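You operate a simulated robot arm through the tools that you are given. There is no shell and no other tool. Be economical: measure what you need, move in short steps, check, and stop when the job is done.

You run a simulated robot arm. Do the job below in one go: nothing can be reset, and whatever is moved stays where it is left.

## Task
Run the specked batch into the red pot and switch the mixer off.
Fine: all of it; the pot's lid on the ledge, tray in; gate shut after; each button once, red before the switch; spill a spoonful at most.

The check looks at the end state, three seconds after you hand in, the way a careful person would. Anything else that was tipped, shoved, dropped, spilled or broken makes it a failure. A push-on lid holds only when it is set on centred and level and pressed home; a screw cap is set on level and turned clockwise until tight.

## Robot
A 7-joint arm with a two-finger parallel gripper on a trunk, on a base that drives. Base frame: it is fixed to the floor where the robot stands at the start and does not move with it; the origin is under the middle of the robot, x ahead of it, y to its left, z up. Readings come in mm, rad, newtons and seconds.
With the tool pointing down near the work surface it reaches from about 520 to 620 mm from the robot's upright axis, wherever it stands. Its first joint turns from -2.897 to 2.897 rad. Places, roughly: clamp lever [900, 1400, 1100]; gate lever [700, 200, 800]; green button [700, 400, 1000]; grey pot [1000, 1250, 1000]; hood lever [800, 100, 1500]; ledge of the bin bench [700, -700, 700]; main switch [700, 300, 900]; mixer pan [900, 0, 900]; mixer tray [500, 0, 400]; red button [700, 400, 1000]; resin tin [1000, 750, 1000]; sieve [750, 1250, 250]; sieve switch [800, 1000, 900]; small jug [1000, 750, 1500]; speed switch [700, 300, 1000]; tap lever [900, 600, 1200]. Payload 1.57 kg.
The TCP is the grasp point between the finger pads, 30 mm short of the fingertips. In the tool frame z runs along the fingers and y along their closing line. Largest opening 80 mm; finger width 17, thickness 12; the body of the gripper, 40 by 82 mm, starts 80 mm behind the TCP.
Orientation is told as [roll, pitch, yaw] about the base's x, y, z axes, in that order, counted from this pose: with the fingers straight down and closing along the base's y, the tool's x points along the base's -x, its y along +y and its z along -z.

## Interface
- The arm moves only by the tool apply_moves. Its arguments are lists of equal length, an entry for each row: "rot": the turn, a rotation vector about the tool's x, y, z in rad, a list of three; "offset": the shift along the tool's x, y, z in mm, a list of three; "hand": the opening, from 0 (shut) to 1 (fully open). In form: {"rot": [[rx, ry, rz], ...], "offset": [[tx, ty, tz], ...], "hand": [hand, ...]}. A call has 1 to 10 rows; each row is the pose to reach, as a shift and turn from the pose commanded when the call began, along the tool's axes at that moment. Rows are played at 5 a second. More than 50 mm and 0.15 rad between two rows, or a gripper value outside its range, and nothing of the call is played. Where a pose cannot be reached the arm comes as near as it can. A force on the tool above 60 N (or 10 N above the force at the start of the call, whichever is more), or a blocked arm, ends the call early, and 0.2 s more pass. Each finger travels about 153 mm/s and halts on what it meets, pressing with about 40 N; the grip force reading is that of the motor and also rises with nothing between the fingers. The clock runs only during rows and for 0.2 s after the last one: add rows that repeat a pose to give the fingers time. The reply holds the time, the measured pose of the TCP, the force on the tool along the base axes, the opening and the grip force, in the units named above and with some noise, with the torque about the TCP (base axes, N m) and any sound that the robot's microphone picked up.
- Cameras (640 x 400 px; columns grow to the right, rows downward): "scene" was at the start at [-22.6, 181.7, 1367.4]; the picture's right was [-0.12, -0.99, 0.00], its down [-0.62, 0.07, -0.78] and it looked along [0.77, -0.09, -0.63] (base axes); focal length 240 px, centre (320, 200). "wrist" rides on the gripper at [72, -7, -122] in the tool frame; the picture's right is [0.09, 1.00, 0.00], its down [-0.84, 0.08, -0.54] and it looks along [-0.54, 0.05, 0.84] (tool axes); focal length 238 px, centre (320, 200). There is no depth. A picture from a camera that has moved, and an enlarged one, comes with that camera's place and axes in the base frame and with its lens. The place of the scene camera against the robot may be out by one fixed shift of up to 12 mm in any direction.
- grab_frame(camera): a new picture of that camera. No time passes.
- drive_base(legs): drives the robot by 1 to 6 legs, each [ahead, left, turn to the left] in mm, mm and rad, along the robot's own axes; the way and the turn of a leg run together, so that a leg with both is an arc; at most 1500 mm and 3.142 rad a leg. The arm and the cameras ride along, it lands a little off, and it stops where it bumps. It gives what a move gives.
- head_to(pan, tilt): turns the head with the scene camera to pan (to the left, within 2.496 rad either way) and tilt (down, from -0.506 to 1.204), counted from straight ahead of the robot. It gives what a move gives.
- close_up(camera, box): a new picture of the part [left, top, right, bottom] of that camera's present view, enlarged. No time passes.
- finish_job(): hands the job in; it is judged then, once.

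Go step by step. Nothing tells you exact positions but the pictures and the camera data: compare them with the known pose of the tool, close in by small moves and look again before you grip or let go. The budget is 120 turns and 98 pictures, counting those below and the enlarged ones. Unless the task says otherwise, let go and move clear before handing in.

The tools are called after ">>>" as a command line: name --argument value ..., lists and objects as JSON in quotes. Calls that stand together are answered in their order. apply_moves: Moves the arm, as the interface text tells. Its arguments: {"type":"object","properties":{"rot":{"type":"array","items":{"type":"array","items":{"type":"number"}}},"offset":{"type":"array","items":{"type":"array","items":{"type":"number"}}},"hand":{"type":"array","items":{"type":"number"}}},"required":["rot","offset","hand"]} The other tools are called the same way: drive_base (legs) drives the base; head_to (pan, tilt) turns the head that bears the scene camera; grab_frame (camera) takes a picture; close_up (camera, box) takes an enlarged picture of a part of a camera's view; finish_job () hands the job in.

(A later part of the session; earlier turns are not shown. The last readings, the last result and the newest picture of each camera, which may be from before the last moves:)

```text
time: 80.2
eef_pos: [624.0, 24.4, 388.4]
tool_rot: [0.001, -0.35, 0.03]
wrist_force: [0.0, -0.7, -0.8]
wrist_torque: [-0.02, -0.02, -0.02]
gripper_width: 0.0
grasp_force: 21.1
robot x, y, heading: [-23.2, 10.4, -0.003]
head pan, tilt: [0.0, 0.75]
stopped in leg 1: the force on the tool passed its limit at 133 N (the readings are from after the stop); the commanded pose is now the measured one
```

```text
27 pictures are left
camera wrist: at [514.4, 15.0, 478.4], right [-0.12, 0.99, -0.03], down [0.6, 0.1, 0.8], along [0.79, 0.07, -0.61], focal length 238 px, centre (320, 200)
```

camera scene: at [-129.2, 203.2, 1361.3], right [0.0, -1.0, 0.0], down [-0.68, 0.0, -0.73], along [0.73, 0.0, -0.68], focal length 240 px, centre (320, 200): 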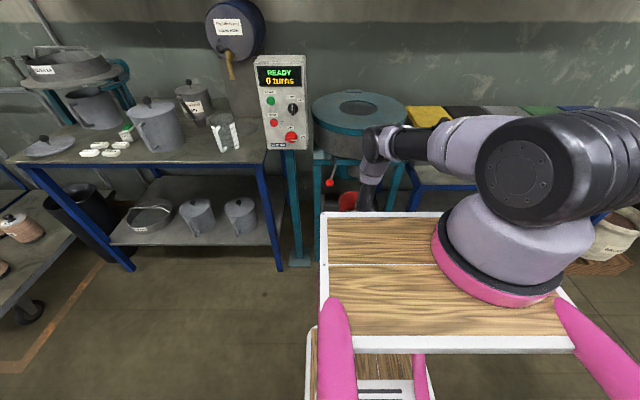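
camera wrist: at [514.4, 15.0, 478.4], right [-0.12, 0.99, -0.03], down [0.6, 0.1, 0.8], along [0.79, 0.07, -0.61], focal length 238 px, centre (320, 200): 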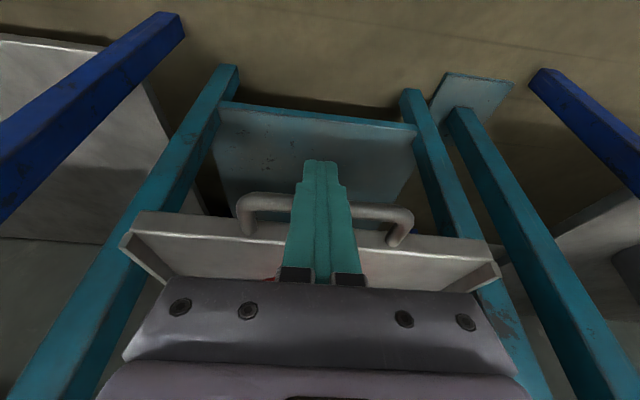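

Hit firm resistance at TCP x≈624 — likely the tray's end stop. Back away and look.

>>> drive_base --legs '[[-280, 0, 0]]'

>>> grab_frame --camera "wrist"

>>> close_up --camera "scene" --box '[260, 60, 440, 220]'

```text
time: 82.1
eef_pos: [346.9, 24.8, 388.6]
tool_rot: [0.001, -0.349, 0.032]
wrist_force: [-0.1, 1.0, 0.1]
wrist_torque: [-0.02, 0.03, -0.01]
gripper_width: 0.2
grasp_force: 20.8
robot x, y, heading: [-295.4, 9.4, -0.003]
head pan, tilt: [0.0, 0.75]
```

```text
26 pictures are left
camera wrist: at [237.6, 15.4, 478.4], right [-0.12, 0.99, -0.03], down [0.6, 0.1, 0.8], along [0.79, 0.07, -0.61], focal length 238 px, centre (320, 200)
```

wrist: 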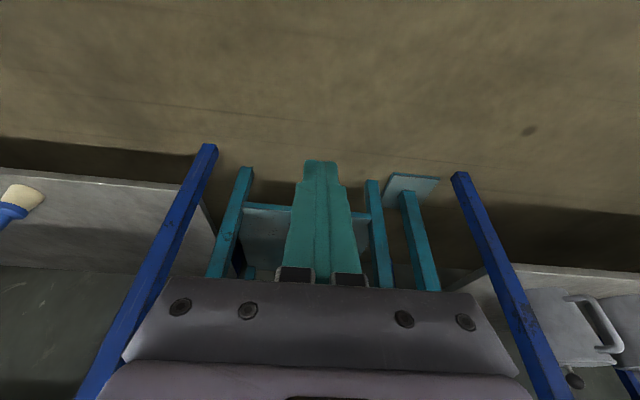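

```text
2.50 times, centred on (350, 140) of scene
camera zoom: at [-321.2, 203.4, 1361.3], right [0.0, -1.0, 0.0], down [-0.68, 0.0, -0.73], along [0.73, 0.0, -0.68], focal length 599 px, centre (245, 350)
```

zoom: 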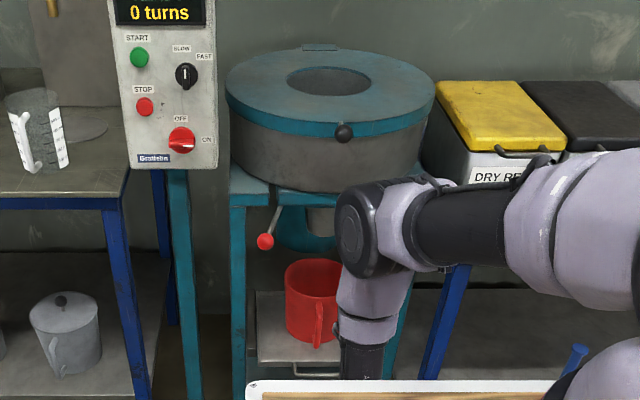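

Tray with pot looks inside the frame, but I need to verify the pot is under the outlet. Raise the wrist camera to the side and look in from the front.

>>> apply_moves --rot '[[0, 0, 0], [0, -0.1, 0], [0, -0.2, 0], [0, -0.3, 0], [0, -0.4, 0], [0, -0.4, 0], [0, -0.4, 0]]' --offset '[[12, 20, -33], [26, 40, -70], [38, 60, -106], [50, 80, -140], [63, 100, -173], [75, 115, -205], [82, 120, -225]]' --hand '[0, 0, 0, 0, 0, 0, 0]'

>>> grab_frame --camera "wrist"

```text
time: 83.6
eef_pos: [311.8, 99.0, 570.0]
tool_rot: [-0.108, -0.938, 0.129]
wrist_force: [0.2, -0.1, 0.4]
wrist_torque: [0.0, 0.04, -0.02]
gripper_width: 0.0
grasp_force: 21.0
robot x, y, heading: [-296.0, 9.9, -0.004]
head pan, tilt: [0.0, 0.75]
stopped in row 7: the arm was blocked; the commanded pose is now the measured one
```

```text
24 pictures are left
camera wrist: at [170.9, 87.3, 582.1], right [-0.1, 0.99, -0.14], down [0.05, 0.14, 0.99], along [0.99, 0.09, -0.06], focal length 238 px, centre (320, 200)
```

wrist: 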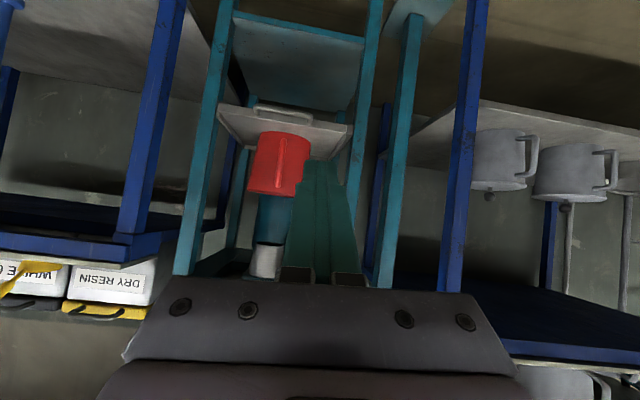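

Pot rim (≈776, 40) sits beneath the grey outlet spout (≈768, 40, 677), laterally aligned, tray against its stop. Next the gate lever: ball at about (631, 164, 748). Take a close look at it.

>>> close_up --camera "scene" --box '[325, 125, 395, 170]'

>>> close_up --camera "wrist" --box '[200, 90, 400, 290]'

```text
8.89 times, centred on (360, 148) of scene
camera zoom: at [-320.2, 203.5, 1361.3], right [0.0, -1.0, 0.0], down [-0.68, 0.0, -0.73], along [0.73, 0.0, -0.68], focal length 2130 px, centre (-36, 667)
```

zoom: 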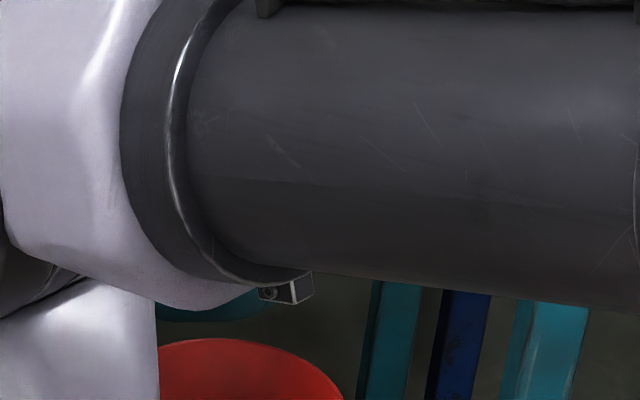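

```text
2.00 times, centred on (300, 190) of wrist
camera zoom: at [170.9, 87.3, 582.1], right [-0.1, 0.99, -0.14], down [0.05, 0.14, 0.99], along [0.99, 0.09, -0.06], focal length 477 px, centre (360, 220)
```

zoom: 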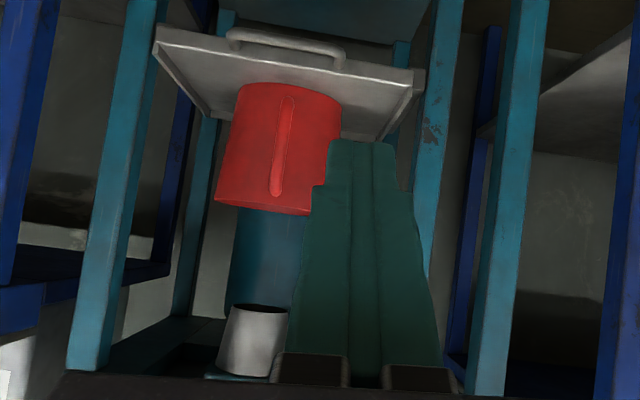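

Outlet tube sits above the pot. Now return the hand upright and raise it to look at the lever from above.

>>> apply_moves --rot '[[0, 0.15, 0], [0, 0.3, 0], [0, 0.45, 0], [0, 0.6, 0], [0, 0.75, 0], [0, 0.9, 0]]' --offset '[[0, 0, 0], [0, 0, 0], [0, 0, 0], [0, 0, 0], [0, 0, 0], [0, 0, 0]]' --hand '[0, 0, 0, 0, 0, 0]'

```text
time: 85.0
eef_pos: [305.3, 98.8, 567.3]
tool_rot: [-0.065, -0.034, 0.051]
wrist_force: [0.1, 0.4, 0.1]
wrist_torque: [0.02, 0.02, 0.01]
gripper_width: 0.0
grasp_force: 21.5
robot x, y, heading: [-297.4, 10.3, 0.002]
head pan, tilt: [0.0, 0.75]
```

>>> apply_moves --rot '[[-0.065, 0.034, 0.051], [-0.065, 0.034, 0.051], [-0.065, 0.034, 0.051], [-0.065, 0.034, 0.051], [-0.065, 0.034, 0.051], [-0.065, 0.034, 0.051], [-0.065, 0.034, 0.051], [-0.065, 0.034, 0.051], [-0.065, 0.034, 0.051]]' --offset '[[0, 0, -40], [0, 0, -85], [0, 0, -130], [0, 0, -175], [0, 0, -220], [0, 0, -265], [0, 0, -310], [0, 0, -355], [0, 0, -400]]' --hand '[0, 0, 0, 0, 0, 0, 0, 0, 0]'

>>> close_up --camera "scene" --box '[325, 105, 395, 170]'

>>> close_up --camera "wrist" --box '[240, 120, 420, 290]'

```text
time: 87.0
eef_pos: [291.9, 126.6, 966.7]
tool_rot: [0.0, -0.003, -0.003]
wrist_force: [0.9, -0.3, -0.3]
wrist_torque: [0.0, 0.03, -0.01]
gripper_width: 0.0
grasp_force: 21.5
robot x, y, heading: [-292.1, 10.6, 0.003]
head pan, tilt: [0.0, 0.75]
```

```text
6.15 times, centred on (360, 138) of scene
camera zoom: at [-320.4, 203.5, 1361.3], right [0.0, -1.0, 0.0], down [-0.68, 0.0, -0.73], along [0.73, 0.0, -0.68], focal length 1474 px, centre (74, 585)
```

zoom: 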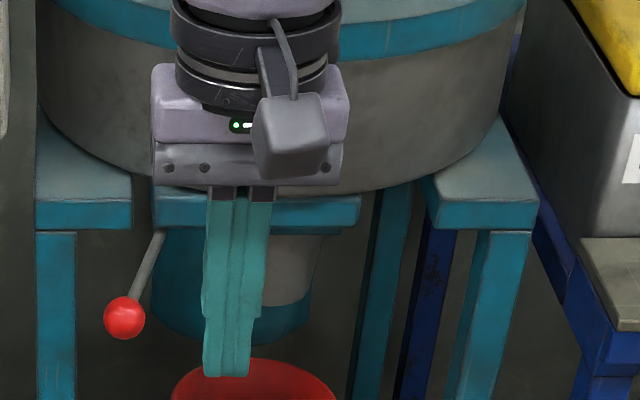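

```text
2.35 times, centred on (330, 205) of wrist
camera zoom: at [219.2, 119.9, 1087.9], right [-0.09, 1.0, 0.0], down [0.84, 0.07, 0.54], along [0.54, 0.05, -0.84], focal length 561 px, centre (296, 188)
```

zoom: 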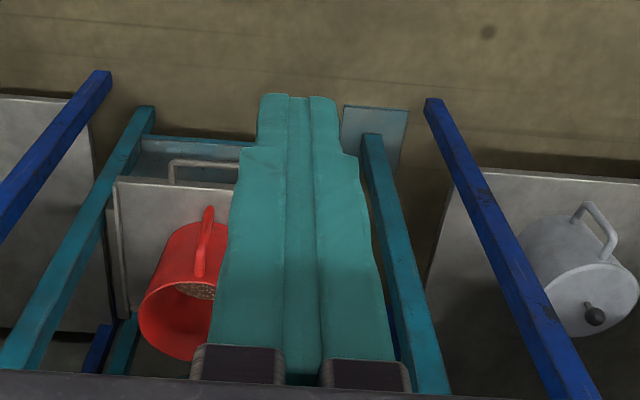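

The lever's ball is at (631, 165, 748) on a rod pivoting near (731, 128, 790). Drive closer, tilt the hand back to clear the pan, and come down in front of the ball with fingers open.

>>> drive_base --legs '[[250, 38, 0]]'

>>> apply_moves --rot '[[0, -0.15, 0], [0, -0.3, 0], [0, -0.45, 0], [0, -0.45, 0], [0, -0.45, 0], [0, -0.45, 0], [0, -0.45, 0], [0, -0.45, 0]]' --offset '[[0, 0, 30], [0, 0, 60], [0, 0, 90], [0, 0, 120], [0, 0, 150], [0, 0, 180], [0, 0, 200], [0, 0, 210]]' --hand '[0.7, 0.7, 0.7, 0.7, 0.7, 0.7, 0.7, 0.7]'

>>> grab_frame --camera "wrist"

```text
time: 88.8
eef_pos: [537.6, 164.9, 966.9]
tool_rot: [0.002, -0.001, 0.001]
wrist_force: [0.4, -0.1, -0.2]
wrist_torque: [0.02, 0.02, -0.04]
gripper_width: 0.2
grasp_force: 21.8
robot x, y, heading: [-44.3, 49.2, 0.004]
head pan, tilt: [0.0, 0.75]
```

```text
time: 90.6
eef_pos: [538.8, 165.1, 755.6]
tool_rot: [0.002, -0.453, 0.001]
wrist_force: [0.0, -0.4, 0.5]
wrist_torque: [-0.03, 0.03, -0.01]
gripper_width: 56.1
grasp_force: 0.0
robot x, y, heading: [-48.0, 46.7, 0.001]
head pan, tilt: [0.0, 0.75]
```

```text
19 pictures are left
camera wrist: at [421.0, 158.9, 833.7], right [-0.08, 1.0, -0.04], down [0.52, 0.08, 0.85], along [0.85, 0.05, -0.52], focal length 238 px, centre (320, 200)
```

wrist: 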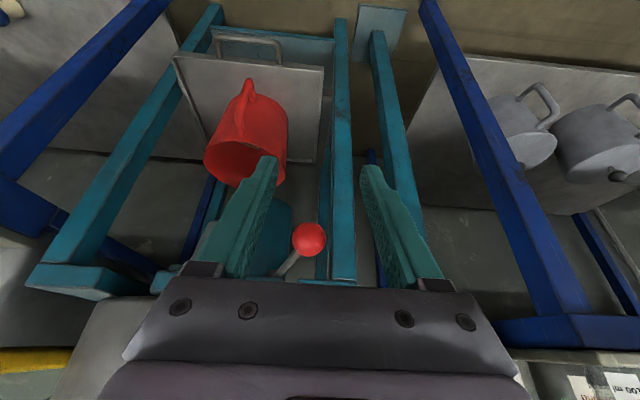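

Ball confirmed at (631, 163, 749). Drive forward 88 mm so the ball is between the fingers, then grip.

>>> drive_base --legs '[[88, 0, 0]]'

>>> apply_moves --rot '[[0, 0, 0], [0, 0, 0], [0, 0, 0], [0, 0, 0]]' --offset '[[0, -2, 0], [0, -2, 0], [0, -2, 0], [0, -2, 0]]' --hand '[0.5, 0.3, 0.3, 0.3]'

>>> grab_frame --camera "wrist"

```text
time: 91.7
eef_pos: [625.7, 166.1, 756.0]
tool_rot: [0.001, -0.451, 0.002]
wrist_force: [-0.3, 0.8, -0.2]
wrist_torque: [-0.01, 0.01, 0.02]
gripper_width: 56.0
grasp_force: 0.1
robot x, y, heading: [37.0, 47.6, 0.003]
head pan, tilt: [0.0, 0.75]
```

```text
time: 92.7
eef_pos: [626.2, 164.0, 756.2]
tool_rot: [0.0, -0.453, 0.001]
wrist_force: [4.0, -14.1, -0.2]
wrist_torque: [-0.12, -0.06, -0.11]
gripper_width: 31.3
grasp_force: 40.0
robot x, y, heading: [42.0, 49.3, 0.002]
head pan, tilt: [0.0, 0.75]
```

```text
18 pictures are left
camera wrist: at [508.6, 156.4, 834.0], right [-0.08, 1.0, -0.04], down [0.52, 0.08, 0.85], along [0.85, 0.05, -0.52], focal length 238 px, centre (320, 200)
```

wrist: 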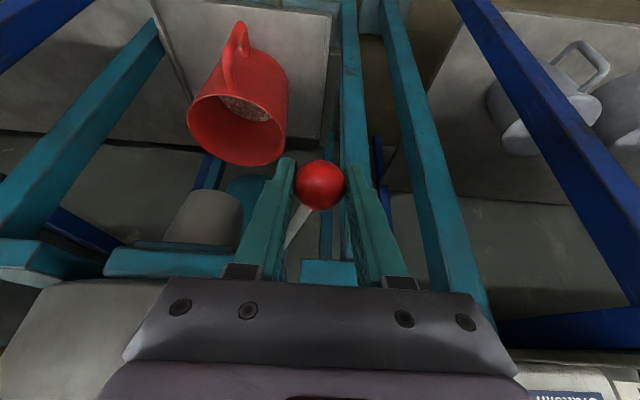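

Ball gripped (31 mm). Swing the lever gently to the right and watch the force.

>>> apply_moves --rot '[[0, 0, 0], [0, 0, 0], [0, 0, 0], [0, 0, 0]]' --offset '[[2, -8, -1], [4, -16, -2], [5, -25, -2.5], [5.6, -34, -2.7]]' --hand '[0.3, 0.3, 0.3, 0.3]'

>>> close_up --camera "scene" --box '[230, 40, 430, 200]'

```text
time: 93.7
eef_pos: [619.1, 131.1, 755.3]
tool_rot: [0.001, -0.45, 0.002]
wrist_force: [-4.3, 3.9, 9.1]
wrist_torque: [-0.07, 0.55, 0.29]
gripper_width: 31.4
grasp_force: 40.1
robot x, y, heading: [38.9, 46.3, 0.006]
head pan, tilt: [0.0, 0.75]
```

```text
2.50 times, centred on (330, 120) of scene
camera zoom: at [13.0, 240.9, 1361.3], right [0.0, -1.0, 0.0], down [-0.68, 0.0, -0.73], along [0.73, 0.0, -0.68], focal length 599 px, centre (295, 400)
```

zoom: 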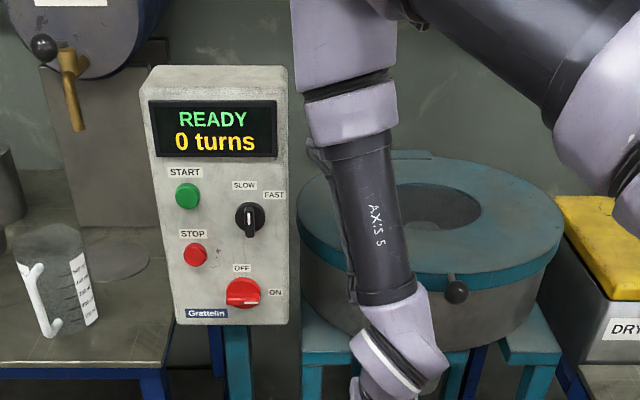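

It moves right with little force. Continue the swing.

>>> apply_moves --rot '[[0, 0, 0], [0, 0, 0], [0, 0, 0], [0, 0, 0], [0, 0, 0]]' --offset '[[0, -9, 0], [-1, -18, 0.5], [-3, -27, 1.5], [-6, -36, 3], [-10, -45, 5]]' --hand '[0.3, 0.3, 0.3, 0.3, 0.3]'

>>> grab_frame --camera "wrist"

```text
time: 94.9
eef_pos: [630.5, 84.1, 754.7]
tool_rot: [-0.001, -0.452, -0.001]
wrist_force: [-26.0, -5.6, 4.0]
wrist_torque: [-0.05, 0.32, 0.0]
gripper_width: 31.3
grasp_force: 39.2
robot x, y, heading: [37.4, 48.1, -0.0]
head pan, tilt: [0.0, 0.75]
```

```text
16 pictures are left
camera wrist: at [513.1, 77.8, 833.3], right [-0.08, 1.0, -0.04], down [0.52, 0.08, 0.85], along [0.85, 0.05, -0.52], focal length 238 px, centre (320, 200)
```

wrist: 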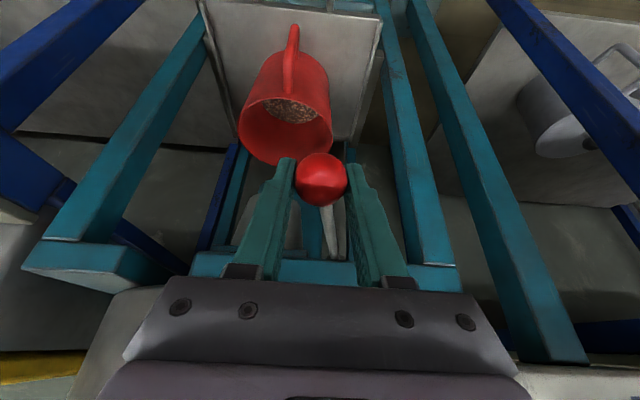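

Lever is past centre; continue a little along the arc to find its end stop.

>>> apply_moves --rot '[[0, 0, 0], [0, 0, 0], [0, 0, 0]]' --offset '[[2, -7, -1], [1, -14, -0.5], [-2, -21, 1]]' --hand '[0.3, 0.3, 0.3]'

>>> close_up --camera "wrist" --box '[200, 20, 420, 270]'

```text
time: 95.7
eef_pos: [636.2, 65.3, 757.0]
tool_rot: [0.002, -0.455, 0.0]
wrist_force: [4.4, 4.0, -7.3]
wrist_torque: [-0.01, -0.11, 0.16]
gripper_width: 31.3
grasp_force: 39.9
robot x, y, heading: [34.7, 49.7, 0.004]
head pan, tilt: [0.0, 0.75]
```

```text
1.60 times, centred on (310, 145) of wrist
camera zoom: at [518.3, 57.5, 833.7], right [-0.08, 1.0, -0.04], down [0.51, 0.08, 0.85], along [0.85, 0.05, -0.52], focal length 381 px, centre (336, 288)
```

zoom: 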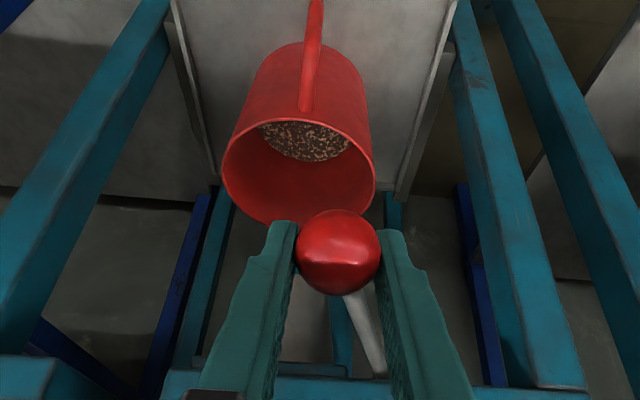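

The pot shows specked grit; the lever still moves freely. Continue along the arc to its stop.

>>> apply_moves --rot '[[0, 0, 0], [0, 0, 0], [0, 0, 0], [0, 0, 0]]' --offset '[[-4, -7, 2], [-9, -13, 4.5], [-14, -18, 7], [-20, -23, 10]]' --hand '[0.3, 0.3, 0.3, 0.3]'

```text
time: 96.7
eef_pos: [658.6, 41.5, 756.5]
tool_rot: [0.003, -0.457, 0.0]
wrist_force: [-2.0, 0.9, 1.2]
wrist_torque: [-0.12, 0.35, 0.56]
gripper_width: 33.2
grasp_force: 19.9
robot x, y, heading: [39.4, 52.6, 0.002]
head pan, tilt: [0.0, 0.75]
```

>>> grab_frame --camera "wrist"

```text
14 pictures are left
camera wrist: at [540.4, 34.8, 833.8], right [-0.09, 1.0, -0.04], down [0.51, 0.08, 0.85], along [0.85, 0.05, -0.52], focal length 238 px, centre (320, 200)
```

wrist: 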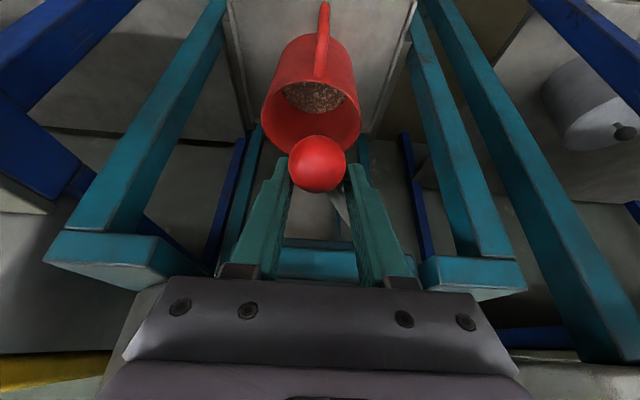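

The ball slid forward in the fingers. Ease the grip, move the hand back 16 mm to re-centre, and push right alone to feel for the stop.

>>> apply_moves --rot '[[0, 0, 0], [0, 0, 0], [0, 0, 0], [0, 0, 0], [0, 0, 0], [0, 0, 0], [0, 0, 0], [0, 0, 0]]' --offset '[[0, 0, 0], [16, -2, -8], [18, -2, -9], [18, -2, -9], [18, -2, -9], [18, -8, -9], [17, -14, -8.5], [16, -20, -8]]' --hand '[0.5, 0.5, 0.3, 0.3, 0.3, 0.3, 0.3, 0.3]'

>>> grab_frame --camera "wrist"

```text
time: 98.5
eef_pos: [638.4, 23.3, 755.2]
tool_rot: [0.0, -0.453, 0.004]
wrist_force: [25.7, 17.9, 6.2]
wrist_torque: [0.09, -0.27, 0.11]
gripper_width: 31.3
grasp_force: 40.2
robot x, y, heading: [38.2, 48.6, 0.002]
head pan, tilt: [0.0, 0.75]
```

```text
13 pictures are left
camera wrist: at [521.5, 15.8, 833.4], right [-0.09, 1.0, -0.04], down [0.51, 0.08, 0.85], along [0.85, 0.05, -0.52], focal length 238 px, centre (320, 200)
```

wrist: 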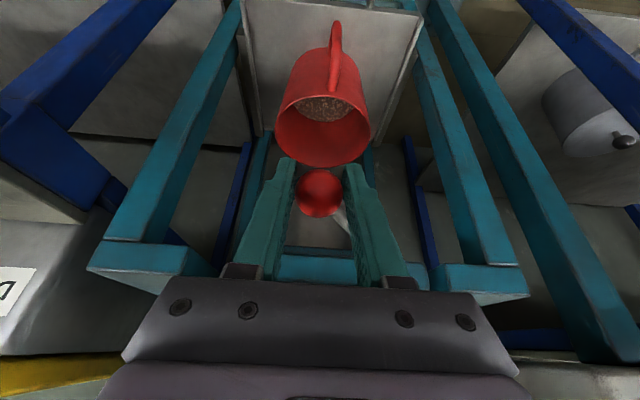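

>>> apply_moves --rot '[[0, 0, 0], [0, 0, 0], [0, 0, 0], [0, 0, 0]]' --offset '[[-5, 0, 2.5], [-10, -4, 5], [-14, -9, 7], [-18, -14, 9]]' --hand '[0.3, 0.3, 0.3, 0.3]'

```text
time: 99.6
eef_pos: [654.3, 16.8, 753.9]
tool_rot: [0.012, -0.444, 0.01]
wrist_force: [-4.6, 8.9, 8.2]
wrist_torque: [-0.13, 0.29, -0.04]
gripper_width: 31.6
grasp_force: 39.3
robot x, y, heading: [37.4, 50.0, 0.002]
head pan, tilt: [0.0, 0.75]
stopped in row 4: the force on the tool passed its limit at 66 N (the readings are from after the stop); the commanded pose is now the measured one
```

The lever has reached its right-hand end stop. Release, back away and check the flow into the pot.

>>> apply_moves --rot '[[0, 0, 0], [0, 0, 0], [0, 0, 0]]' --offset '[[0, 0, 0], [0, 0, 0], [0, 0, 0]]' --hand '[0.5, 0.75, 0.75]'

>>> drive_base --legs '[[-130, 0, 0]]'

>>> close_up --camera "wrist" --box '[220, 20, 420, 280]'

```text
time: 100.4
eef_pos: [653.9, 13.7, 753.8]
tool_rot: [0.011, -0.445, 0.009]
wrist_force: [0.2, 0.9, 0.8]
wrist_torque: [0.03, -0.02, 0.01]
gripper_width: 60.0
grasp_force: 0.0
robot x, y, heading: [33.5, 50.4, 0.003]
head pan, tilt: [0.0, 0.75]
```

```text
time: 101.7
eef_pos: [523.1, 13.2, 755.0]
tool_rot: [0.011, -0.444, 0.009]
wrist_force: [0.1, -0.2, -0.4]
wrist_torque: [0.01, -0.02, 0.01]
gripper_width: 60.2
grasp_force: 0.1
robot x, y, heading: [-90.1, 49.5, 0.005]
head pan, tilt: [0.0, 0.75]
```

```text
1.54 times, centred on (320, 150) of wrist
camera zoom: at [405.6, 5.2, 833.4], right [-0.1, 0.99, -0.03], down [0.52, 0.08, 0.85], along [0.85, 0.07, -0.52], focal length 367 px, centre (320, 277)
```

zoom: 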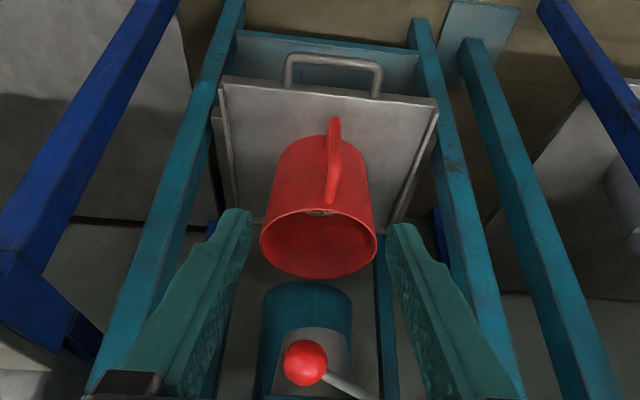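

Gate is open with the pot under the outlet. Next, the green button at about (722, 374, 1040): raise, tilt the fingers forward more, and drive left.

>>> apply_moves --rot '[[0, 0, 0], [0, 0, 0], [0, 0, 0], [0, -0.15, 0], [0, -0.3, 0], [0, -0.45, 0], [0, -0.45, 0]]' --offset '[[-19, 0, -40], [-38, 0, -80], [-57, 0, -120], [-76, 0, -160], [-95, 0, -200], [-114, 0, -240], [-127, 0, -266]]' --hand '[0.3, 0, 0, 0, 0, 0, 0]'

>>> drive_base --legs '[[0, 361, 0]]'

>>> grab_frame --camera "wrist"

```text
time: 103.2
eef_pos: [610.9, 30.3, 1055.5]
tool_rot: [0.016, -0.895, 0.002]
wrist_force: [0.5, 0.9, -0.1]
wrist_torque: [-0.03, 0.01, -0.03]
gripper_width: 0.0
grasp_force: 21.6
out of reach, approached as far as the arm can: row 4, 5, 6, 7
robot x, y, heading: [-94.3, 48.0, 0.003]
head pan, tilt: [0.0, 0.75]
```

```text
time: 105.5
eef_pos: [607.9, 389.7, 1054.1]
tool_rot: [0.014, -0.895, 0.005]
wrist_force: [0.5, -0.2, -0.7]
wrist_torque: [0.04, -0.02, 0.04]
gripper_width: 0.2
grasp_force: 20.8
robot x, y, heading: [-95.1, 406.8, 0.011]
head pan, tilt: [0.0, 0.75]
```

```text
11 pictures are left
camera wrist: at [469.0, 379.9, 1074.3], right [-0.08, 1.0, -0.06], down [0.1, 0.07, 0.99], along [0.99, 0.07, -0.1], focal length 238 px, centre (320, 200)
```

wrist: 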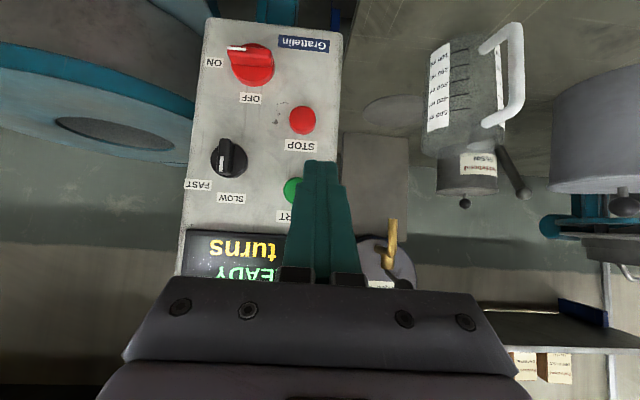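

Measured: green (722, 372, 1040), red (722, 373, 961), main switch (≈712, 315, 908). Retract the arm for working reach, line up with green, and drive close.

>>> apply_moves --rot '[[0, 0, 0], [0, 0, 0], [0, 0, 0]]' --offset '[[15, -6, -18], [30, -12, -36], [43.8, -18, -54.6]]' --hand '[0, 0, 0]'

>>> drive_base --legs '[[135, 0, -0.008]]'

>>> close_up --camera "scene" --box '[300, 40, 460, 160]'

```text
time: 106.3
eef_pos: [608.0, 389.1, 1054.3]
tool_rot: [0.015, -0.895, 0.004]
wrist_force: [0.3, 0.4, 0.2]
wrist_torque: [0.01, 0.0, 0.02]
gripper_width: 0.1
grasp_force: 21.3
out of reach, approached as far as the arm can: row 1, 2, 3
robot x, y, heading: [-93.7, 405.4, 0.007]
head pan, tilt: [0.0, 0.75]
```

```text
time: 107.6
eef_pos: [697.8, 387.7, 1044.3]
tool_rot: [0.014, -0.85, 0.008]
wrist_force: [-16.4, 0.9, 11.9]
wrist_torque: [-0.08, -0.08, -0.07]
gripper_width: 0.1
grasp_force: 21.0
robot x, y, heading: [16.8, 406.8, 0.005]
head pan, tilt: [0.0, 0.75]
heard: click
stopped in leg 1: the force on the tool passed its limit at 302 N (the readings are from after the stop); the commanded pose is now the measured one
```

```text
3.33 times, centred on (380, 100) of scene
camera zoom: at [-12.1, 597.3, 1361.3], right [0.0, -1.0, 0.0], down [-0.68, 0.0, -0.73], along [0.73, 0.0, -0.68], focal length 798 px, centre (120, 533)
```

zoom: 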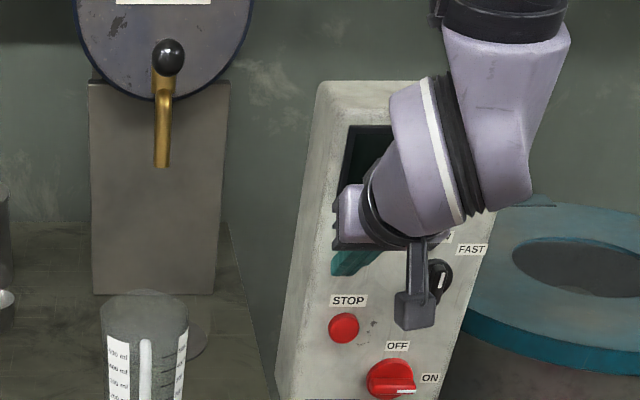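

The retraction didn't happen, so the drive pressed into the panel — with a "click": the green button was pressed. Back off straight and check the display.

>>> drive_base --legs '[[-110, 0, 0]]'

>>> grab_frame --camera "scene"

```text
time: 108.8
eef_pos: [588.3, 387.2, 1044.0]
tool_rot: [0.014, -0.851, 0.006]
wrist_force: [-0.5, 0.0, 0.6]
wrist_torque: [-0.02, -0.03, 0.0]
gripper_width: 0.0
grasp_force: 21.1
robot x, y, heading: [-97.6, 404.3, 0.007]
head pan, tilt: [0.0, 0.75]
```

```text
9 pictures are left
camera scene: at [-122.2, 596.8, 1361.3], right [0.0, -1.0, 0.0], down [-0.68, 0.0, -0.73], along [0.73, 0.0, -0.68], focal length 240 px, centre (320, 200)
```

scene: 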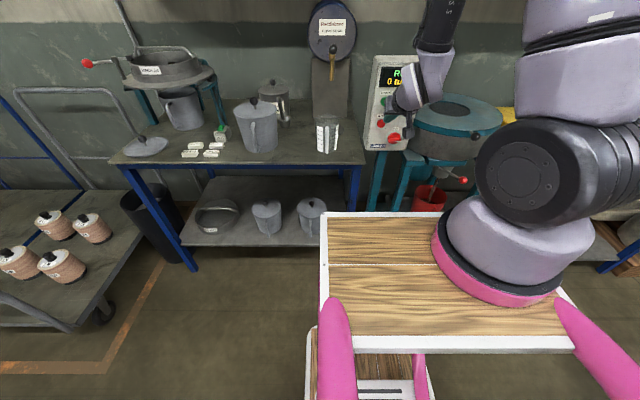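

>>> close_up --camera "scene" --box '[360, 50, 490, 215]'

```text
2.42 times, centred on (425, 132) of scene
camera zoom: at [-122.2, 596.8, 1361.3], right [0.0, -1.0, 0.0], down [-0.68, 0.0, -0.73], along [0.73, 0.0, -0.68], focal length 581 px, centre (66, 364)
```

zoom: 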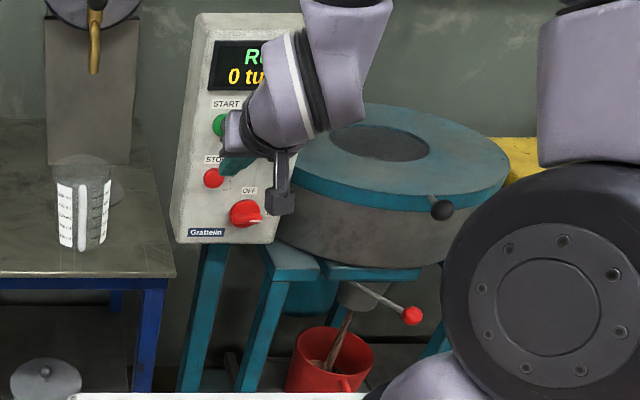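

Display reads "RU…" (running) and a stream flows from the outlet into the pot. While it empties, move the fingers to red-button height with shorter reach.

>>> apply_moves --rot '[[0, 0, 0], [0, 0, 0], [0, 0, 0], [0, 0, 0]]' --offset '[[25, -4, -2], [50, -8, -4], [75, -12, -5], [98, -14, -7]]' --hand '[0, 0, 0, 0]'

>>> apply_moves --rot '[[0, 0, 0], [0, 0, 0], [0, 0, 0], [0, 0, 0], [0, 0, 0], [0, 0, 0], [0, 0, 0], [0, 0, 0], [0, 0, 0], [0, 0, 0]]' --offset '[[0, 0, 0], [0, 0, 0], [0, 0, 0], [0, 0, 0], [0, 0, 0], [0, 0, 0], [0, 0, 0], [0, 0, 0], [0, 0, 0], [0, 0, 0]]' --hand '[0, 0, 0, 0, 0, 0, 0, 0, 0, 0]'

>>> grab_frame --camera "wrist"

```text
time: 109.8
eef_pos: [588.4, 389.9, 962.2]
tool_rot: [0.014, -0.85, 0.007]
wrist_force: [-0.9, -0.1, 0.0]
wrist_torque: [0.01, -0.01, 0.06]
gripper_width: 0.0
grasp_force: 21.1
out of reach, approached as far as the arm can: row 1, 2, 3, 4
robot x, y, heading: [-93.8, 405.3, 0.002]
head pan, tilt: [0.0, 0.75]
```

```text
time: 112.0
eef_pos: [591.1, 388.7, 962.9]
tool_rot: [0.013, -0.849, 0.006]
wrist_force: [0.0, 0.3, 0.6]
wrist_torque: [-0.01, 0.0, -0.02]
gripper_width: 0.0
grasp_force: 21.0
robot x, y, heading: [-97.3, 401.7, 0.005]
head pan, tilt: [0.0, 0.75]
```

```text
7 pictures are left
camera wrist: at [451.3, 380.3, 988.5], right [-0.08, 1.0, -0.06], down [0.14, 0.07, 0.99], along [0.99, 0.07, -0.15], focal length 238 px, centre (320, 200)
```

wrist: 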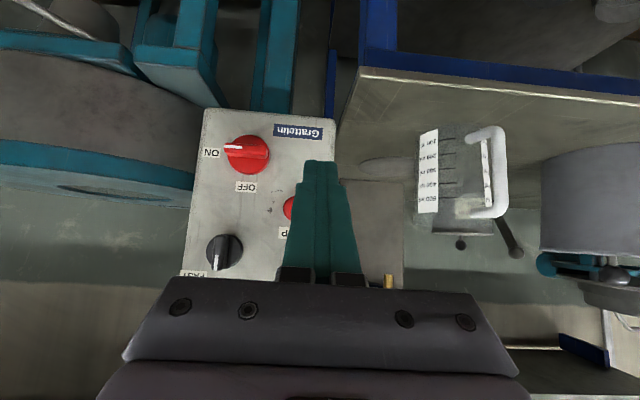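

At this tilt the reach is limited; reduce the tilt to 0.5 and retract, aiming at red (y 373, z 961).

>>> apply_moves --rot '[[0, 0.12, 0], [0, 0.24, 0], [0, 0.35, 0], [0, 0.35, 0]]' --offset '[[5, -4, -13], [10, -8, -26], [15, -12, -40], [18, -15, -51]]' --hand '[0, 0, 0, 0]'

>>> apply_moves --rot '[[0, 0, 0], [0, 0, 0], [0, 0, 0], [0, 0, 0], [0, 0, 0], [0, 0, 0], [0, 0, 0], [0, 0, 0], [0, 0, 0], [0, 0, 0]]' --offset '[[0, 0, 0], [0, 0, 0], [0, 0, 0], [0, 0, 0], [0, 0, 0], [0, 0, 0], [0, 0, 0], [0, 0, 0], [0, 0, 0], [0, 0, 0]]' --hand '[0, 0, 0, 0, 0, 0, 0, 0, 0, 0]'

>>> close_up --camera "scene" --box '[360, 50, 490, 215]'

```text
time: 113.0
eef_pos: [542.3, 375.3, 982.4]
tool_rot: [0.011, -0.499, 0.014]
wrist_force: [-0.2, -0.6, 0.8]
wrist_torque: [0.01, -0.01, 0.02]
gripper_width: 0.2
grasp_force: 21.1
robot x, y, heading: [-96.0, 402.3, 0.003]
head pan, tilt: [0.0, 0.75]
```

```text
time: 115.2
eef_pos: [542.4, 375.3, 981.5]
tool_rot: [0.012, -0.501, 0.011]
wrist_force: [-1.0, 0.5, -0.1]
wrist_torque: [0.03, -0.03, 0.01]
gripper_width: 0.0
grasp_force: 21.5
robot x, y, heading: [-95.0, 405.1, 0.004]
head pan, tilt: [0.0, 0.75]
```

```text
2.42 times, centred on (425, 132) of scene
camera zoom: at [-122.2, 596.8, 1361.3], right [0.0, -1.0, 0.0], down [-0.68, 0.0, -0.73], along [0.73, 0.0, -0.68], focal length 581 px, centre (66, 364)
```

zoom: 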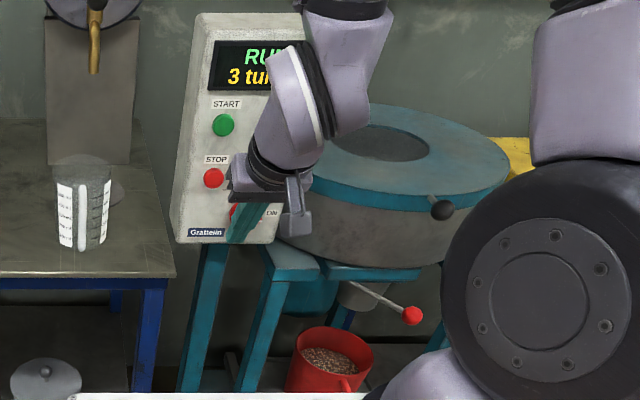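

Running at 3 turns; the stream has ended and the pot is filled. Let it sweep a few more turns while I drive up to the red button, then press in small steps.

>>> drive_base --legs '[[135, 0, -0.003]]'

>>> apply_moves --rot '[[0, 0, 0], [0, 0, 0], [0, 0, 0], [0, 0, 0], [0, 0, 0], [0, 0, 0], [0, 0, 0], [0, 0, 0], [0, 0, 0], [0, 0, 0]]' --offset '[[0, 0, 0], [0, 0, 0], [0, 0, 0], [0, 0, 0], [0, 0, 0], [0, 0, 0], [0, 0, 0], [0, 0, 0], [0, 0, 0], [0, 0, 0]]' --hand '[0, 0, 0, 0, 0, 0, 0, 0, 0, 0]'

>>> close_up --camera "wrist" --box '[180, 60, 400, 290]'

```text
time: 116.5
eef_pos: [677.6, 373.6, 982.4]
tool_rot: [0.009, -0.5, 0.009]
wrist_force: [0.4, 0.3, -0.6]
wrist_torque: [-0.03, 0.01, 0.0]
gripper_width: 0.1
grasp_force: 21.0
robot x, y, heading: [41.5, 406.2, 0.003]
head pan, tilt: [0.0, 0.75]
```

```text
time: 118.7
eef_pos: [678.8, 374.0, 981.2]
tool_rot: [0.011, -0.499, 0.009]
wrist_force: [0.5, 0.5, -0.5]
wrist_torque: [0.02, -0.01, 0.0]
gripper_width: 0.0
grasp_force: 21.4
robot x, y, heading: [42.7, 406.8, 0.001]
head pan, tilt: [0.0, 0.75]
```

```text
1.74 times, centred on (290, 175) of wrist
camera zoom: at [556.6, 365.0, 1054.2], right [-0.09, 0.99, -0.04], down [0.47, 0.08, 0.88], along [0.88, 0.07, -0.48], focal length 414 px, centre (372, 244)
```

zoom: 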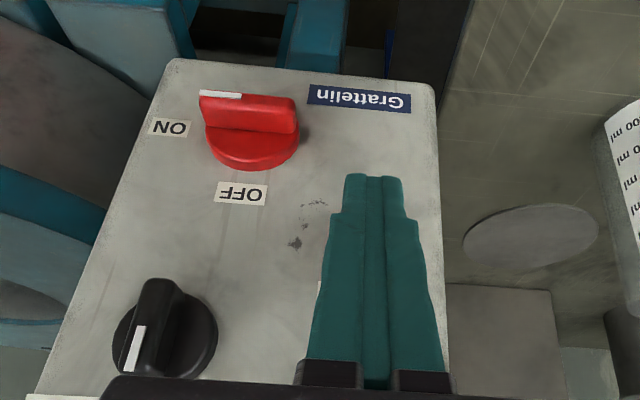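

Aligned on STOP. Press in small steps.

>>> apply_moves --rot '[[0, 0, 0], [0, 0, 0], [0, 0, 0], [0, 0, 0], [0, 0, 0], [0, 0, 0]]' --offset '[[-7, 0, 3.8], [-12.3, 0, 6.7], [-15.8, 0, 8.6], [-17.5, 0, 9.6], [-19.3, 0, 10.5], [-21, 0, 11.5]]' --hand '[0, 0, 0, 0, 0, 0]'

```text
time: 120.1
eef_pos: [702.1, 374.4, 982.2]
tool_rot: [0.012, -0.498, 0.01]
wrist_force: [-2.7, -0.4, -0.1]
wrist_torque: [-0.01, 0.02, -0.01]
gripper_width: 0.2
grasp_force: 21.2
robot x, y, heading: [42.8, 405.8, -0.003]
head pan, tilt: [0.0, 0.75]
heard: click
```

Click heard with light contact. Back off and move clear; then check the display.

>>> apply_moves --rot '[[0, 0, 0], [0, 0, 0], [0, 0, 0]]' --offset '[[17, 0, -9], [35, 0, -19], [61, 0, -33]]' --hand '[0, 0, 0]'

>>> close_up --camera "scene" --box '[360, 40, 500, 180]'

```text
time: 120.9
eef_pos: [676.6, 379.2, 980.3]
tool_rot: [0.01, -0.498, 0.01]
wrist_force: [-0.4, 0.8, 0.2]
wrist_torque: [0.0, -0.03, -0.04]
gripper_width: 0.0
grasp_force: 21.3
out of reach, approached as far as the arm can: row 2, 3
robot x, y, heading: [39.7, 403.9, 0.004]
head pan, tilt: [0.0, 0.75]
```

```text
2.86 times, centred on (430, 110) of scene
camera zoom: at [14.6, 597.1, 1361.3], right [0.0, -1.0, 0.0], down [-0.68, 0.0, -0.73], along [0.73, 0.0, -0.68], focal length 684 px, centre (6, 457)
```

zoom: 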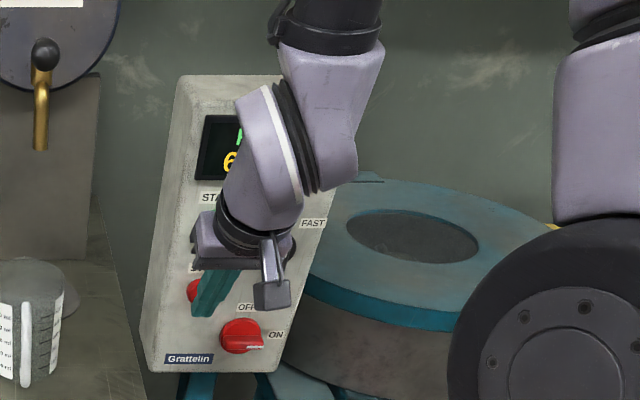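

Red pressed (click). Now the main switch, a bar handle centred at about (713, 315, 908), lying at ON (right); pushing its left end down turns it to OFF. Position fingertips above the left end, then descend.

>>> apply_moves --rot '[[0, 0, 0], [0, 0, 0], [0, 0, 0]]' --offset '[[0, -22, 0], [0, -43, 0], [-11.6, -43, 15.4]]' --hand '[0, 0, 0]'

>>> close_up --camera "wrist" --box '[180, 60, 460, 290]'

```text
time: 121.7
eef_pos: [694.8, 336.2, 972.7]
tool_rot: [0.011, -0.501, 0.01]
wrist_force: [-0.8, 0.5, 0.7]
wrist_torque: [-0.02, 0.02, 0.03]
gripper_width: 0.0
grasp_force: 20.5
out of reach, approached as far as the arm can: row 2
robot x, y, heading: [41.3, 404.8, -0.0]
head pan, tilt: [0.0, 0.75]
```

```text
1.74 times, centred on (320, 175) of wrist
camera zoom: at [573.9, 327.2, 1045.4], right [-0.09, 0.99, -0.04], down [0.47, 0.08, 0.88], along [0.88, 0.07, -0.48], focal length 414 px, centre (320, 244)
```

zoom: 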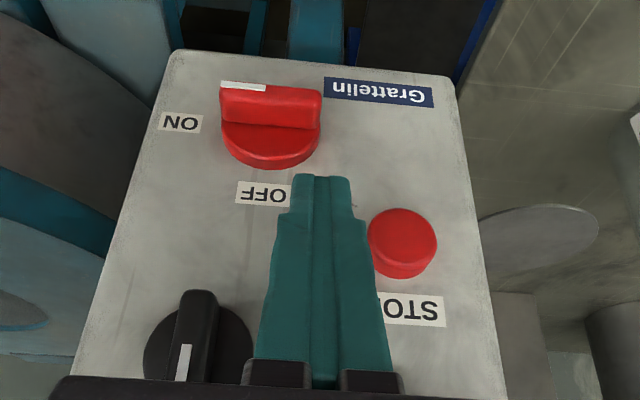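

Fingertip overlaps the bar's left end by ~12 mm. Descend to turn it.

>>> apply_moves --rot '[[0, 0, 0], [0, 0, 0], [0, 0, 0], [0, 0, 0], [0, 0, 0], [0, 0, 0], [0, 0, 0], [0, 0, 0]]' --offset '[[9.6, 0, 17.6], [14.3, 0, 26.4], [17.2, 0, 31.6], [20, 0, 36.9], [23, 0, 42.2], [25.8, 0, 47.4], [28.7, 0, 52.7], [30.6, 0, 56.2]]' --hand '[0, 0, 0, 0, 0, 0, 0, 0]'

```text
time: 123.5
eef_pos: [695.0, 338.0, 909.1]
tool_rot: [0.009, -0.501, 0.009]
wrist_force: [0.6, 0.6, 0.4]
wrist_torque: [0.0, 0.02, 0.01]
gripper_width: 0.0
grasp_force: 21.6
robot x, y, heading: [39.6, 404.3, 0.003]
head pan, tilt: [0.0, 0.75]
```

No force left; now nudge right so the finger side brings the bar fully upright.

>>> apply_moves --rot '[[0, 0, 0], [0, 0, 0], [0, 0, 0], [0, 0, 0]]' --offset '[[0, -3, 0], [0, -6, 0], [0, -9, 0], [0, -11, 0]]' --hand '[0, 0, 0, 0]'

```text
time: 124.5
eef_pos: [697.0, 329.6, 908.2]
tool_rot: [0.014, -0.5, 0.016]
wrist_force: [0.1, 20.4, -8.5]
wrist_torque: [0.31, 0.02, 0.13]
gripper_width: 0.2
grasp_force: 21.7
robot x, y, heading: [37.8, 408.3, -0.002]
head pan, tilt: [0.0, 0.75]
```

The finger is pressing something firm at the side — likely the bar at its upright stop. Release sideways, back off and check panel.

>>> apply_moves --rot '[[0, 0, 0], [0, 0, 0]]' --offset '[[0, 10, 0], [0, 14, 0]]' --hand '[0, 0]'

>>> drive_base --legs '[[-130, 60, 0]]'

>>> grab_frame --camera "wrist"

```text
time: 125.1
eef_pos: [696.2, 339.2, 909.0]
tool_rot: [0.011, -0.5, 0.006]
wrist_force: [-0.4, 0.6, 0.2]
wrist_torque: [0.0, -0.01, 0.0]
gripper_width: 0.0
grasp_force: 21.0
robot x, y, heading: [40.1, 405.8, 0.0]
head pan, tilt: [0.0, 0.75]
```

```text
time: 126.4
eef_pos: [566.9, 398.3, 908.1]
tool_rot: [0.01, -0.501, 0.008]
wrist_force: [-0.7, 0.3, 0.2]
wrist_torque: [0.02, -0.02, 0.01]
gripper_width: 0.0
grasp_force: 21.2
robot x, y, heading: [-88.8, 466.5, -0.001]
head pan, tilt: [0.0, 0.75]
```

```text
2 pictures are left
camera wrist: at [445.4, 390.3, 981.4], right [-0.09, 0.99, -0.04], down [0.47, 0.08, 0.88], along [0.88, 0.07, -0.48], focal length 238 px, centre (320, 200)
```

wrist: 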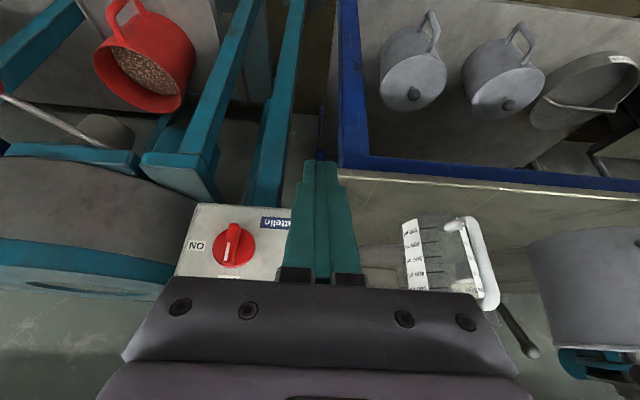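

Switch is now at OFF (mark up) and the pot holds the batch. Last: shut the gate. Ball is at about (658, 17, 750), pivot near (784, 115). Drive over and lower in front of it with open fingers.

>>> drive_base --legs '[[0, -382, 0]]'

>>> apply_moves --rot '[[0, 0, 0], [0, 0, 0], [0, 0, 0], [0, 0, 0]]' --offset '[[19, 0, 35], [38, 0, 70], [57, 0, 105], [72, 0, 132.7]]' --hand '[0.75, 0.75, 0.75, 0.75]'

```text
time: 128.9
eef_pos: [567.1, 13.4, 909.4]
tool_rot: [0.011, -0.501, 0.008]
wrist_force: [1.0, 0.5, 0.1]
wrist_torque: [0.01, -0.02, -0.02]
gripper_width: 0.1
grasp_force: 21.1
robot x, y, heading: [-87.1, 80.7, -0.003]
head pan, tilt: [0.0, 0.75]
```

```text
time: 129.9
eef_pos: [567.5, 14.0, 757.7]
tool_rot: [0.013, -0.5, 0.009]
wrist_force: [0.3, 0.1, -0.6]
wrist_torque: [-0.03, -0.02, 0.01]
gripper_width: 60.1
grasp_force: 0.0
robot x, y, heading: [-90.6, 80.9, 0.001]
head pan, tilt: [0.0, 0.75]
```

>>> drive_base --legs '[[86, 0, 0]]'

>>> apply_moves --rot '[[0, 0, 0], [0, 0, 0], [0, 0, 0], [0, 0, 0]]' --offset '[[0, 2, 0], [0, 2, 0], [0, 2, 0], [0, 2, 0]]' --hand '[0.5, 0.3, 0.3, 0.3]'

```text
time: 131.0
eef_pos: [654.7, 14.0, 757.5]
tool_rot: [0.011, -0.5, 0.011]
wrist_force: [-0.2, -0.9, 0.1]
wrist_torque: [-0.01, -0.03, -0.01]
gripper_width: 59.9
grasp_force: 0.0
robot x, y, heading: [-4.2, 76.6, -0.003]
head pan, tilt: [0.0, 0.75]
```

```text
time: 132.0
eef_pos: [653.7, 16.2, 757.7]
tool_rot: [0.01, -0.5, 0.012]
wrist_force: [-2.9, -2.6, 0.3]
wrist_torque: [-0.08, 0.12, -0.06]
gripper_width: 31.2
grasp_force: 40.5
robot x, y, heading: [-3.1, 76.8, 0.004]
head pan, tilt: [0.0, 0.75]
```

Ball gripped. Swing back left along the arc (radius ≈160 mm).

>>> apply_moves --rot '[[0, 0, 0], [0, 0, 0], [0, 0, 0], [0, 0, 0], [0, 0, 0], [0, 0, 0]]' --offset '[[7, 12, -3.8], [13.2, 24, -7.2], [18.2, 36, -9.9], [22.3, 48, -12.1], [25.5, 60, -13.9], [27.6, 72, -15]]' --hand '[0.3, 0.3, 0.3, 0.3, 0.3, 0.3]'

```text
time: 133.4
eef_pos: [620.5, 88.7, 758.4]
tool_rot: [0.011, -0.498, 0.01]
wrist_force: [-2.4, -1.5, -5.4]
wrist_torque: [0.17, -0.14, -0.11]
gripper_width: 31.6
grasp_force: 40.2
robot x, y, heading: [-5.5, 79.2, -0.0]
head pan, tilt: [0.0, 0.75]
```

Moving smoothly with little force; continue to the shut end.

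>>> apply_moves --rot '[[0, 0, 0], [0, 0, 0], [0, 0, 0], [0, 0, 0], [0, 0, 0], [0, 0, 0], [0, 0, 0], [0, 0, 0]]' --offset '[[0, 12, 0], [0, 24, 0], [0, 36, 0], [-1, 48, 0.5], [-2.6, 60, 1.4], [-5.3, 71, 2.9], [-6.3, 76, 3.4], [-7.3, 81, 3.9]]' --hand '[0.3, 0.3, 0.3, 0.3, 0.3, 0.3, 0.3, 0.3]'

```text
time: 135.2
eef_pos: [629.5, 163.0, 758.3]
tool_rot: [0.002, -0.496, 0.004]
wrist_force: [-12.4, -42.7, 20.1]
wrist_torque: [-0.6, -0.23, -0.14]
gripper_width: 31.3
grasp_force: 40.2
robot x, y, heading: [-5.1, 81.0, 0.003]
head pan, tilt: [0.0, 0.75]
```

Firm stop at y=163 — the original shut position. Relax, release, and back off.

>>> apply_moves --rot '[[0, 0, 0], [0, 0, 0], [0, 0, 0], [0, 0, 0]]' --offset '[[0, -4, 0], [0, -6, 0], [0, -6, 0], [0, -6, 0]]' --hand '[0.3, 0.3, 0.6, 0.6]'

>>> drive_base --legs '[[-300, 0, 0]]'

>>> apply_moves --rot '[[0, 0, 0], [0, 0, 0], [0, 0.15, 0], [0, 0.3, 0], [0, 0.45, 0]]' --offset '[[-19, 0, -35], [-38, 0, -70], [-57, 0, -105], [-76, 0, -140], [-95, 0, -175]]' --hand '[0.6, 0.6, 0.6, 0.6, 0.6]'

>>> close_up --camera "scene" --box '[250, 40, 450, 200]'

```text
time: 136.2
eef_pos: [629.2, 164.6, 759.1]
tool_rot: [0.013, -0.502, 0.011]
wrist_force: [-0.3, 0.3, 0.3]
wrist_torque: [0.0, -0.01, -0.03]
gripper_width: 48.1
grasp_force: 0.1
robot x, y, heading: [-3.2, 79.2, 0.003]
head pan, tilt: [0.0, 0.75]
```

```text
time: 138.2
eef_pos: [325.8, 165.1, 758.9]
tool_rot: [0.009, -0.501, 0.011]
wrist_force: [-0.7, 0.2, -0.2]
wrist_torque: [0.01, 0.0, -0.01]
gripper_width: 47.9
grasp_force: 0.1
robot x, y, heading: [-305.8, 76.2, 0.002]
head pan, tilt: [0.0, 0.75]
```

```text
time: 139.4
eef_pos: [323.4, 162.5, 958.1]
tool_rot: [0.008, -0.051, 0.02]
wrist_force: [-0.2, -0.1, -0.1]
wrist_torque: [-0.05, 0.03, -0.01]
gripper_width: 48.1
grasp_force: 0.1
robot x, y, heading: [-306.2, 75.7, 0.006]
head pan, tilt: [0.0, 0.75]
```

```text
2.50 times, centred on (350, 120) of scene
camera zoom: at [-333.3, 270.2, 1361.3], right [0.0, -1.0, 0.0], down [-0.68, 0.0, -0.73], along [0.73, 0.0, -0.68], focal length 599 px, centre (245, 400)
```

zoom: 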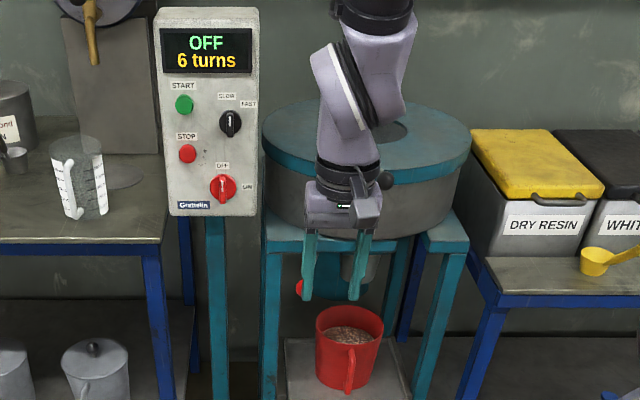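

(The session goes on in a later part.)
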